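You operate a simulated robot arm through the tools that you are given. There is no shell and no other tool. Be economical: measure what you need, move in short steps, check, and stop when the job is done.

Carry out the task below with a simulated robot arm. There is one attempt and no reset: what you move stays moved.

Task
Take the soap bar and leave it in the black tray.

Only the result counts: the job must be done as asked and must still hold three seconds after the hand-in. Knocking over, shifting, dropping, spilling or breaking anything else fails it.

Robot
A 5-joint arm with a two-finger parallel gripper, fixed in place. Base frame: the origin is at the foot of the arm, x ahead of it, y to its left, z up; the work surface is at about z = 0. Readings come in m, rad, newtons and seconds.
With the tool pointing down near the work surface it reaches from about 0.26 to 0.68 m from the base axis. Its first joint turns from -1.152 to 1.152 rad. The tool tilts only in the upright plane through the base axis and itself; it spins freely about its own axis. Payload 2.9 kg.
Tool frame: the origin (TCP) lies between the finger pads and is the grasp point; the fingertips stand 0.03 m ahead of it; z points along the fingers, y is the line along which they close. Largest opening 0.11 m; finger width 0.02, thickness 0.01; the body of the gripper, 0.048 by 0.112 m, starts 0.055 m behind the TCP.
Orientation is that of the tool frame in the base frame, as a unit quaternion [x, y, z, w]. With the fingers straight down and closing along the base's y, the tool's x points along the base's -x, its y along +y and its z along -z.

Tools
- The arm moves only by the tool jog_arm. Its arguments are lists of equal length, an entry for each row: "offset": the shift along the base's x, y, z in units of 500 mm (1.0 is 500 mm), a list of three; "twist": the turn about the base's z in units of 180 degrees (1.0 is 180 degrees); "grip": the opening, from 0 (shut) to 1 (fully open). In form: {"offset": [[tx, ty, tz], ...], "twist": [twist, ...], "grip": [grip, ...]}. A call has 1 to 12 rows; each row is the pose to reach, as a shift and turn from the pose commanded when the call began. A call with a number of a shift or a turn outside -1 to 1 is refused whole. A row lasts 0.2 s, in which the tool goes at most 0.05 m and 0.15 rad; a call with a longer step from one row to the next is refused whole, and so is a gripper value outside its range. A pose out of reach is approached as far as the arm can. The call stops where the force on the tool passes 40 N (or 10 N more than at its start, if that is more) or the arm is blocked; 0.2 s more then pass. Each finger travels about 0.108 m/s and halts on what it meets, pressing with about 38 N; the grip force reading is that of the motor and also rises with nothing between the fingers. The clock runs only during rows and for 0.2 s after the last one: add rows that repeat a pose to give the fingers time. The reply holds the time, the measured pose of the TCP, the force on the tool along the base axes, the opening and the grip force, in the units named above and with some noise.
- Cameras (640 x 400 px; columns grow to the right, rows downward): "scene" is fixed at [0.0445, -0.4678, 0.6096]; the picture's right is [0.79, -0.61, 0.00], its down [-0.28, -0.37, -0.88] and it looks along [0.54, 0.70, -0.47] (base axes); focal length 340 px, centre (320, 200). "wrist" rides on the gripper at [0.072, 0.017, -0.103] in the tool frame; the picture's right is [-0.23, 0.97, 0.00], its down [-0.76, -0.18, -0.62] and it looks along [-0.61, -0.14, 0.78] (tool axes); focal length 222 px, centre (320, 200). There is no depth. A picture from a camera that has moved, and an enlarged one, comes with that camera's place and axes in the base frame and with its lens. The place of the scene camera against the robot may be out by one fixed shift of up to 0.025 m in any direction.
- camera(camera): a new picture of that camera. No time passes.
- inspect(camera, box): a new picture of the part [left, top, right, bottom] of that camera's present view, enlarged. No time passes.
- job_done(): hands the job in; it is judged then, once.

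Go step by step. Nothing tells you positions but the pictures and the camera data: compare them with the known pose of the tool, close in by small moves and look again before you grip or let go. The budget is 90 turns and 38 pictures, counting those below and the enlarged ones. Unless the task says otherwise, let go and move clear before handing in, and close with one line.

The tools are called after "Emit:" by a JSON object that holds its "op" and its "data". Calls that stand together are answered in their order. jog_arm: Moves the arm, as the interface text tells. Its arguments: {"type":"object","properties":{"offset":{"type":"array","items":{"type":"array","items":{"type":"number"}}},"twist":{"type":"array","items":{"type":"number"}},"grip":{"type":"array","items":{"type":"number"}}},"required":["offset","twist","grip"]} The other tools are called the same way: camera (camera) takes a picture; inspect (camera, box) takes an enlarged picture of a part of a camera's view; job_done () hands the job in.

At the start:

```text
time: 0.0
tool_pos: [0.3932, 0.2525, 0.2872]
ee_rot: [-0.001, 1.0, 0.0, 0.0]
contact_force: [0.1, 0.2, -0.3]
finger_gap: 0.11
grasp_force: 0.0
```

scene: 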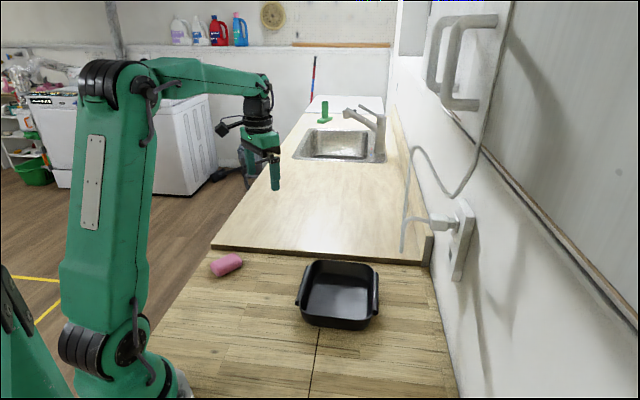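
wrist: 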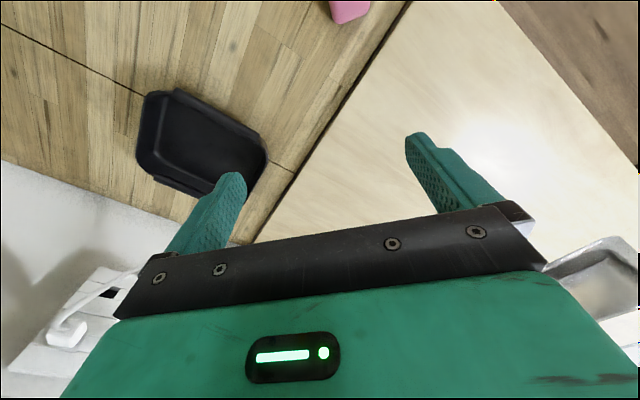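

The soap bar looks to be near (0.29, 0.29) with its long side roughly along x, and the tray near (0.44, 0.02). I'll move back over the soap and look again.

Emit:
{"op": "jog_arm", "data": {"offset": [[-0.06, 0.033, 0], [-0.12, 0.066, 0], [-0.18, 0.1, 0], [-0.18, 0.1, 0]], "twist": [0, 0, 0, 0], "grip": [1, 1, 1, 1]}}

Emit:
{"op": "camera", "data": {"camera": "wrist"}}

Emit:
{"op": "inspect", "data": {"camera": "scene", "box": [180, 230, 400, 350]}}

```text
time: 1.0
tool_pos: [0.3023, 0.3025, 0.2866]
ee_rot: [0.0, 1.0, 0.0, -0.001]
contact_force: [-0.3, 1.2, 1.3]
finger_gap: 0.1101
grasp_force: 0.1
```

```text
35 pictures are left
camera wrist: at [0.2303, 0.32, 0.3898], right [0.23, 0.97, 0.0], down [0.76, -0.18, 0.62], along [0.61, -0.14, -0.78], focal length 222 px, centre (320, 200)
```

wrist: 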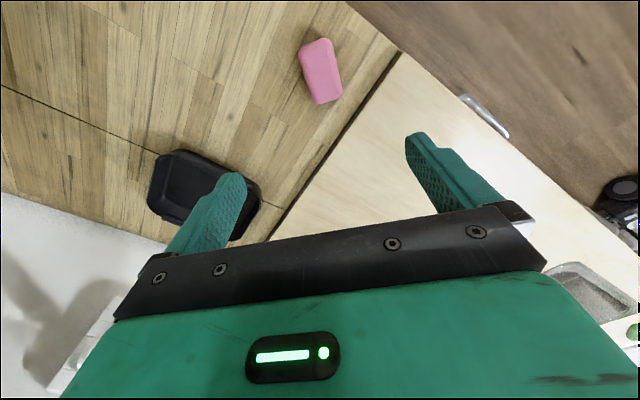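

```text
2.91 times, centred on (290, 290) of scene
camera zoom: at [0.0445, -0.4678, 0.6096], right [0.79, -0.61, 0.0], down [-0.28, -0.37, -0.88], along [0.54, 0.7, -0.47], focal length 988 px, centre (407, -62)
```

zoom: 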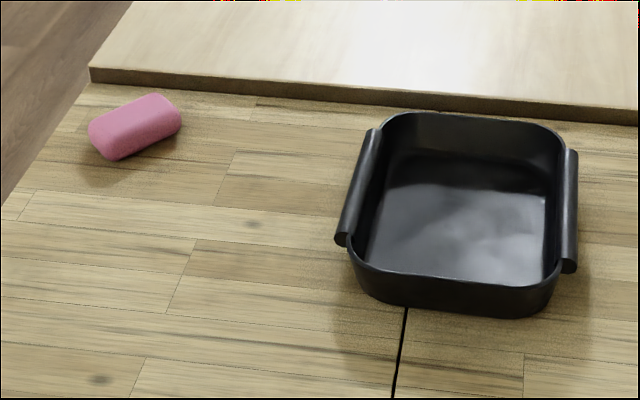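

The soap is centred near (0.287, 0.309), long side along x, about 5 cm wide, so the present finger line along y suits it. I'll centre above it, go down to z≈0.10 and look again.

Emit:
{"op": "jog_arm", "data": {"offset": [[-0.032, 0.013, -0.05], [-0.032, 0.013, -0.14], [-0.032, 0.013, -0.23], [-0.032, 0.013, -0.31], [-0.032, 0.013, -0.374], [-0.032, 0.013, -0.374]], "twist": [0, 0, 0, 0, 0, 0], "grip": [1, 1, 1, 1, 1, 1]}}

Emit:
{"op": "camera", "data": {"camera": "wrist"}}

Emit:
{"op": "inspect", "data": {"camera": "scene", "box": [160, 190, 320, 290]}}

```text
time: 2.4
tool_pos: [0.2847, 0.31, 0.0979]
ee_rot: [0.0, 1.0, 0.0, 0.001]
contact_force: [0.8, -0.2, 0.7]
finger_gap: 0.1102
grasp_force: 0.0
```

```text
33 pictures are left
camera wrist: at [0.2126, 0.3278, 0.2011], right [0.23, 0.97, 0.0], down [0.76, -0.18, 0.62], along [0.61, -0.14, -0.78], focal length 222 px, centre (320, 200)
```

wrist: 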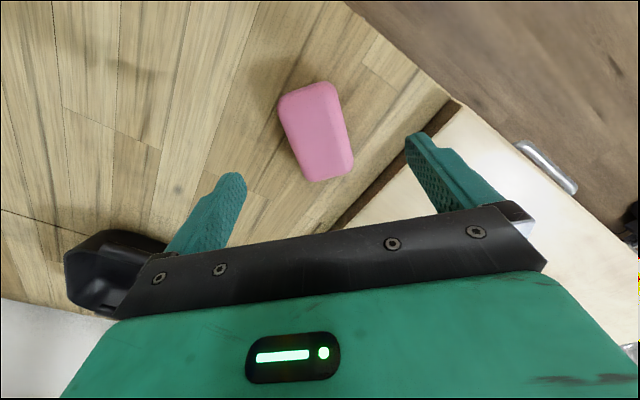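

```text
4.00 times, centred on (240, 240) of scene
camera zoom: at [0.0445, -0.4678, 0.6096], right [0.79, -0.61, 0.0], down [-0.28, -0.37, -0.88], along [0.54, 0.7, -0.47], focal length 1359 px, centre (640, 40)
```

zoom: 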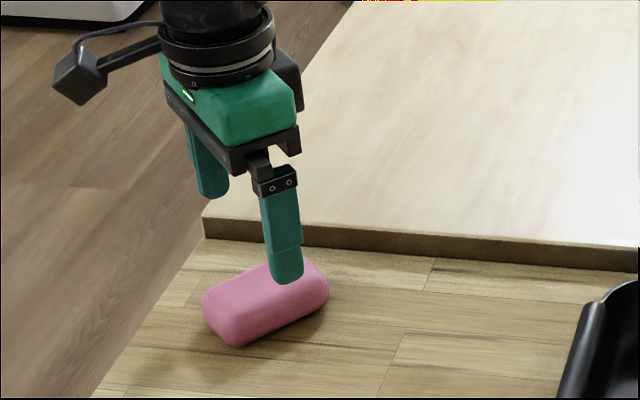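

The fingers straddle the soap, which sits at about (0.283, 0.310). I'll go down to z≈0.037 with the fingers open.

Emit:
{"op": "jog_arm", "data": {"offset": [[0, 0, -0.04], [0, 0, -0.08], [0, 0, -0.105], [0, 0, -0.122], [0, 0, -0.122]], "twist": [0, 0, 0, 0, 0], "grip": [1, 1, 1, 1, 1]}}

Emit:
{"op": "camera", "data": {"camera": "wrist"}}

Emit:
{"op": "inspect", "data": {"camera": "scene", "box": [160, 200, 320, 300]}}

```text
time: 3.6
tool_pos: [0.2872, 0.3107, 0.0407]
ee_rot: [0.0, 1.0, 0.0, 0.001]
contact_force: [0.0, -0.7, 0.5]
finger_gap: 0.11
grasp_force: 0.1
```

```text
31 pictures are left
camera wrist: at [0.2151, 0.3265, 0.1431], right [0.23, 0.97, 0.0], down [0.76, -0.18, 0.62], along [0.61, -0.14, -0.78], focal length 222 px, centre (320, 200)
```

wrist: 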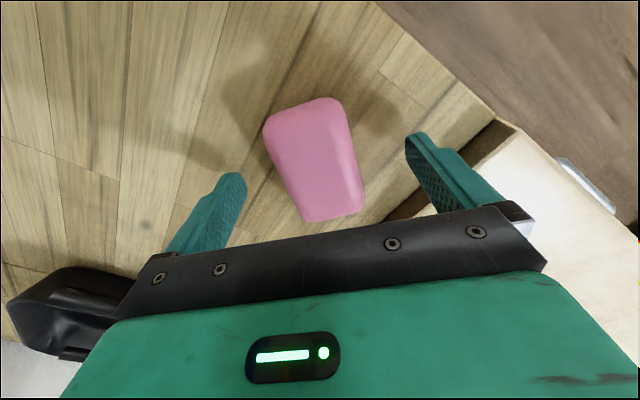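

```text
4.00 times, centred on (240, 250) of scene
camera zoom: at [0.0445, -0.4678, 0.6096], right [0.79, -0.61, 0.0], down [-0.28, -0.37, -0.88], along [0.54, 0.7, -0.47], focal length 1359 px, centre (640, 0)
```

zoom: 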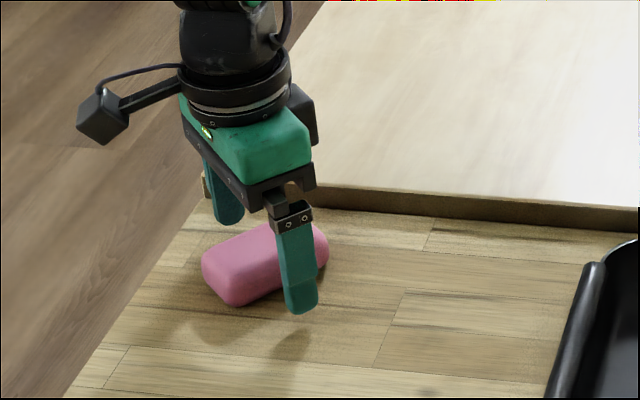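

The fingers stand on either side, with the grip line about 8 mm ahead of the soap's centre. I'll shift back, lower slightly and close.

Emit:
{"op": "jog_arm", "data": {"offset": [[-0.016, -0.002, 0], [-0.016, -0.002, -0.008], [-0.016, -0.002, -0.008], [-0.016, -0.002, -0.008], [-0.016, -0.002, -0.008], [-0.016, -0.002, -0.008], [-0.016, -0.002, -0.008]], "twist": [0, 0, 0, 0, 0, 0, 0], "grip": [1, 1, 0.7, 0.4, 0.2, 0.2, 0.2]}}

Emit:
{"op": "camera", "data": {"camera": "wrist"}}

```text
time: 5.2
tool_pos: [0.2795, 0.309, 0.0361]
ee_rot: [0.0, 1.0, 0.0, 0.0]
contact_force: [0.4, 0.1, -0.3]
finger_gap: 0.0493
grasp_force: 38.2
```

```text
29 pictures are left
camera wrist: at [0.2073, 0.3251, 0.139], right [0.23, 0.97, 0.0], down [0.76, -0.18, 0.62], along [0.61, -0.14, -0.78], focal length 222 px, centre (320, 200)
```

wrist: 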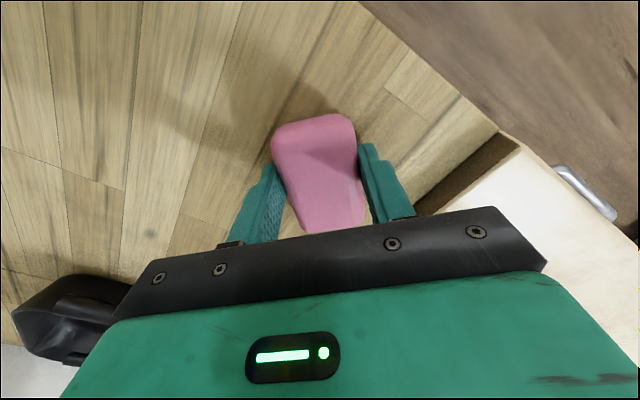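

The soap is held at a 49 mm opening. I'll lift it straight up to about z = 0.19.

Emit:
{"op": "jog_arm", "data": {"offset": [[0, 0, 0.04], [0, 0, 0.12], [0, 0, 0.2], [0, 0, 0.28], [0, 0, 0.32], [0, 0, 0.32]], "twist": [0, 0, 0, 0, 0, 0], "grip": [0.2, 0.2, 0.2, 0.2, 0.2, 0.2]}}

Emit:
{"op": "camera", "data": {"camera": "wrist"}}

Emit:
{"op": "camera", "data": {"camera": "scene"}}

```text
time: 6.6
tool_pos: [0.2805, 0.3071, 0.1956]
ee_rot: [0.0, 1.0, 0.0, 0.0]
contact_force: [-0.1, 0.3, -1.0]
finger_gap: 0.0491
grasp_force: 37.9
```

```text
28 pictures are left
camera wrist: at [0.208, 0.3242, 0.2988], right [0.23, 0.97, 0.0], down [0.76, -0.18, 0.62], along [0.61, -0.14, -0.78], focal length 222 px, centre (320, 200)
```

wrist: 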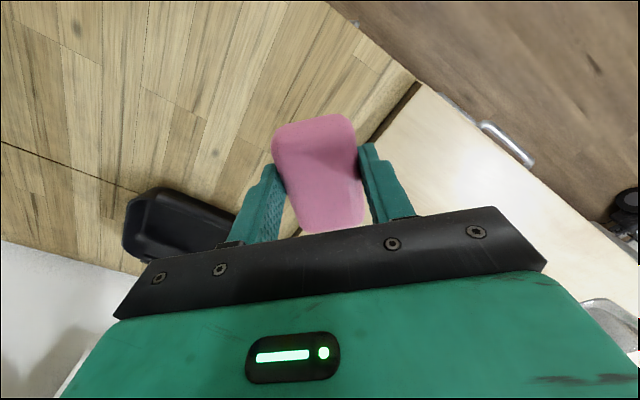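

```text
27 pictures are left
```

scene: 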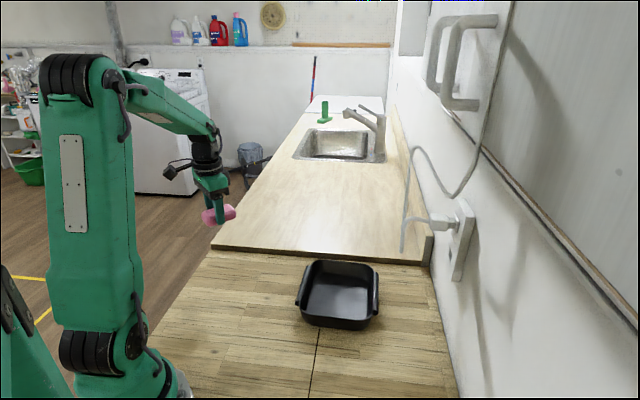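

The soap is held firmly and the tray should be near (0.44, 0.03). I'll carry it over there at this height and look.

Emit:
{"op": "jog_arm", "data": {"offset": [[0.02, -0.05, 0], [0.06, -0.12, 0], [0.1, -0.19, 0], [0.14, -0.26, 0], [0.18, -0.33, 0], [0.22, -0.4, 0], [0.26, -0.47, 0], [0.29, -0.52, 0], [0.3, -0.55, 0], [0.3, -0.55, 0]], "twist": [0, 0, 0, 0, 0, 0, 0, 0, 0, 0], "grip": [0.2, 0.2, 0.2, 0.2, 0.2, 0.2, 0.2, 0.2, 0.2, 0.2]}}

Emit:
{"op": "camera", "data": {"camera": "wrist"}}

Emit:
{"op": "inspect", "data": {"camera": "scene", "box": [220, 200, 444, 340]}}

```text
time: 8.8
tool_pos: [0.4292, 0.0335, 0.1966]
ee_rot: [-0.001, 1.0, 0.0, 0.0]
contact_force: [-0.3, 0.1, -0.5]
finger_gap: 0.0493
grasp_force: 38.0
```

```text
26 pictures are left
camera wrist: at [0.3574, 0.0505, 0.2988], right [0.23, 0.97, 0.0], down [0.76, -0.18, 0.62], along [0.61, -0.14, -0.78], focal length 222 px, centre (320, 200)
```

wrist: 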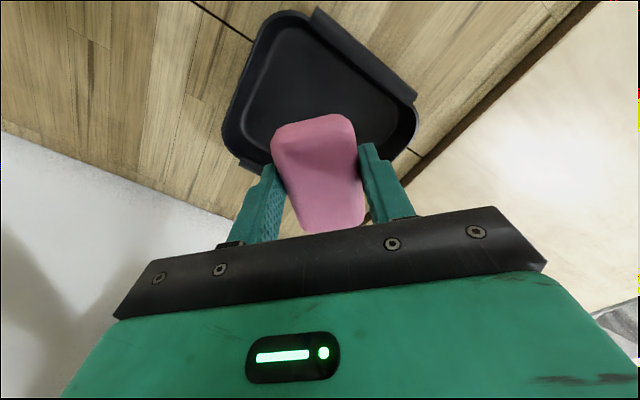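

```text
2.86 times, centred on (332, 270) of scene
camera zoom: at [0.0445, -0.4678, 0.6096], right [0.79, -0.61, 0.0], down [-0.28, -0.37, -0.88], along [0.54, 0.7, -0.47], focal length 971 px, centre (286, 0)
```

zoom: 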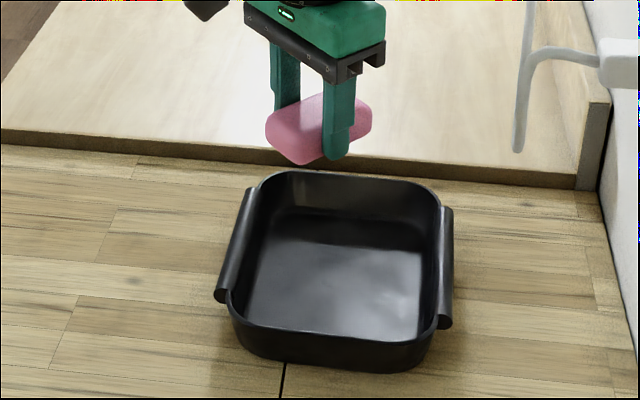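

The tray is a diamond in the base frame, centred near (0.443, 0.027), and the soap is 14 mm short of that. I'll correct and lower to z≈0.085, then check.

Emit:
{"op": "jog_arm", "data": {"offset": [[0.028, -0.012, 0], [0.028, -0.012, -0.07], [0.028, -0.012, -0.14], [0.028, -0.012, -0.19], [0.028, -0.012, -0.22], [0.028, -0.012, -0.22]], "twist": [0, 0, 0, 0, 0, 0], "grip": [0.2, 0.2, 0.2, 0.2, 0.2, 0.2]}}

Emit:
{"op": "camera", "data": {"camera": "wrist"}}

Emit:
{"op": "inspect", "data": {"camera": "scene", "box": [220, 200, 444, 340]}}

```text
time: 10.2
tool_pos: [0.4454, 0.0271, 0.0846]
ee_rot: [0.0, 1.0, 0.0, 0.0]
contact_force: [-0.6, -0.1, -1.4]
finger_gap: 0.0489
grasp_force: 38.4
```

```text
24 pictures are left
camera wrist: at [0.3723, 0.0442, 0.188], right [0.23, 0.97, 0.0], down [0.76, -0.18, 0.62], along [0.61, -0.14, -0.78], focal length 222 px, centre (320, 200)
```

wrist: 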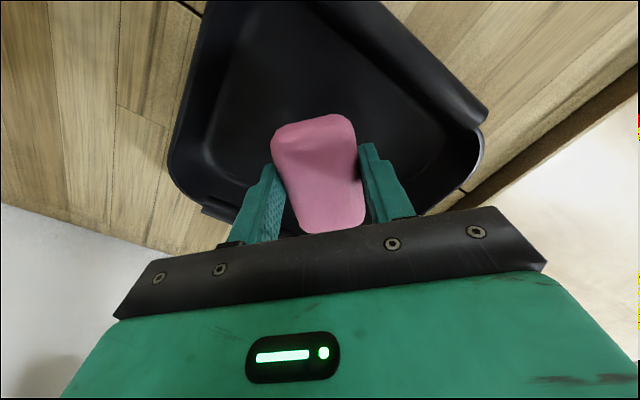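

```text
2.86 times, centred on (332, 270) of scene
camera zoom: at [0.0445, -0.4678, 0.6096], right [0.79, -0.61, 0.0], down [-0.28, -0.37, -0.88], along [0.54, 0.7, -0.47], focal length 971 px, centre (286, 0)
```

zoom: 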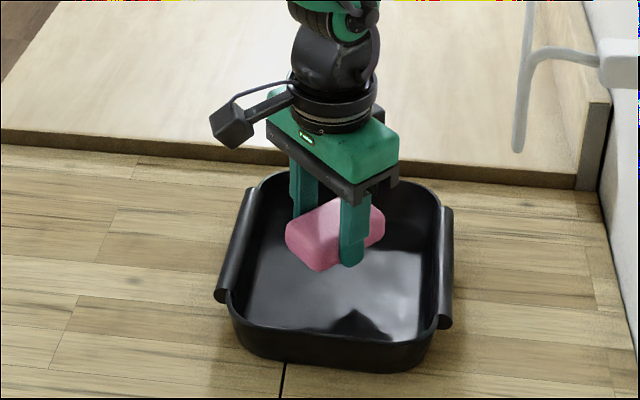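

The soap is well inside the rim and near the middle. I'll lower gently to the tray floor.

Emit:
{"op": "jog_arm", "data": {"offset": [[0, 0, -0.03], [0, 0, -0.055], [0, 0, -0.07], [0, 0, -0.078], [0, 0, -0.084], [0, 0, -0.084]], "twist": [0, 0, 0, 0, 0, 0], "grip": [0.2, 0.2, 0.2, 0.2, 0.2, 0.2]}}

Emit:
{"op": "inspect", "data": {"camera": "scene", "box": [220, 200, 444, 340]}}

```text
time: 11.6
tool_pos: [0.4445, 0.0275, 0.0446]
ee_rot: [0.0, 1.0, -0.001, -0.001]
contact_force: [-0.5, -1.1, -0.8]
finger_gap: 0.049
grasp_force: 37.8
```

```text
2.86 times, centred on (332, 270) of scene
camera zoom: at [0.0445, -0.4678, 0.6096], right [0.79, -0.61, 0.0], down [-0.28, -0.37, -0.88], along [0.54, 0.7, -0.47], focal length 971 px, centre (286, 0)
```

zoom: 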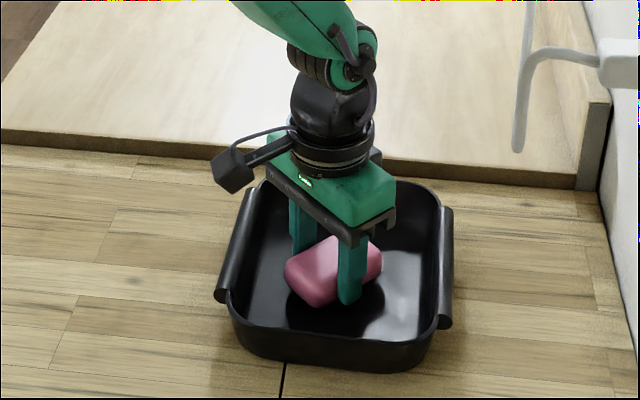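

There is no contact yet and a few millimetres of room. I'll lower a touch more.

Emit:
{"op": "jog_arm", "data": {"offset": [[0, 0, -0.004], [0, 0, -0.007], [0, 0, -0.007]], "twist": [0, 0, 0], "grip": [0.2, 0.2, 0.2]}}

```text
time: 12.4
tool_pos: [0.4429, 0.0272, 0.0405]
ee_rot: [0.0, 1.0, 0.0, 0.0]
contact_force: [-0.4, -0.1, -0.1]
finger_gap: 0.049
grasp_force: 37.9
```

The soap is within a few millimetres of the tray floor. I'll open part way and lift clear.

Emit:
{"op": "jog_arm", "data": {"offset": [[0, 0, 0], [0, 0, 0], [0, 0, 0], [0, 0, 0], [0, 0, 0.05], [0, 0, 0.12], [0, 0, 0.2], [0, 0, 0.28], [0, 0, 0.34], [0, 0, 0.34]], "twist": [0, 0, 0, 0, 0, 0, 0, 0, 0, 0], "grip": [0.55, 0.7, 0.7, 0.7, 0.7, 0.7, 0.7, 0.7, 0.7, 0.7]}}

Emit:
{"op": "camera", "data": {"camera": "wrist"}}

Emit:
{"op": "inspect", "data": {"camera": "scene", "box": [220, 200, 444, 340]}}

```text
time: 14.6
tool_pos: [0.4449, 0.0249, 0.2113]
ee_rot: [0.0, 1.0, 0.0, 0.0]
contact_force: [-0.3, -0.5, -0.5]
finger_gap: 0.0771
grasp_force: 0.1
```

```text
21 pictures are left
camera wrist: at [0.3723, 0.0427, 0.3141], right [0.23, 0.97, 0.0], down [0.76, -0.18, 0.62], along [0.61, -0.14, -0.78], focal length 222 px, centre (320, 200)
```

wrist: 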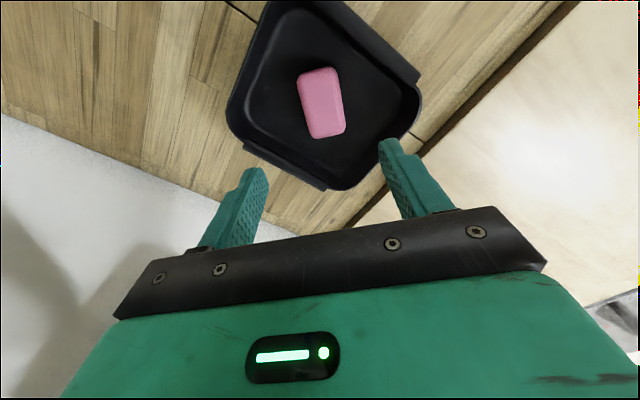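

```text
2.86 times, centred on (332, 270) of scene
camera zoom: at [0.0445, -0.4678, 0.6096], right [0.79, -0.61, 0.0], down [-0.28, -0.37, -0.88], along [0.54, 0.7, -0.47], focal length 971 px, centre (286, 0)
```

zoom: 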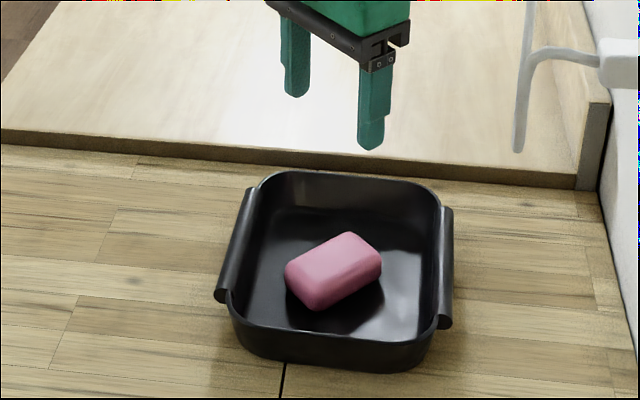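

The soap lies flat in the tray, the tray has not moved, and the gripper is clear, so I'm handing in.

Emit:
{"op": "job_done", "data": {}}

```text
The job is handed in.
```

The soap bar is in the black tray, lying flat near its middle; the tray did not move, and the job is handed in.
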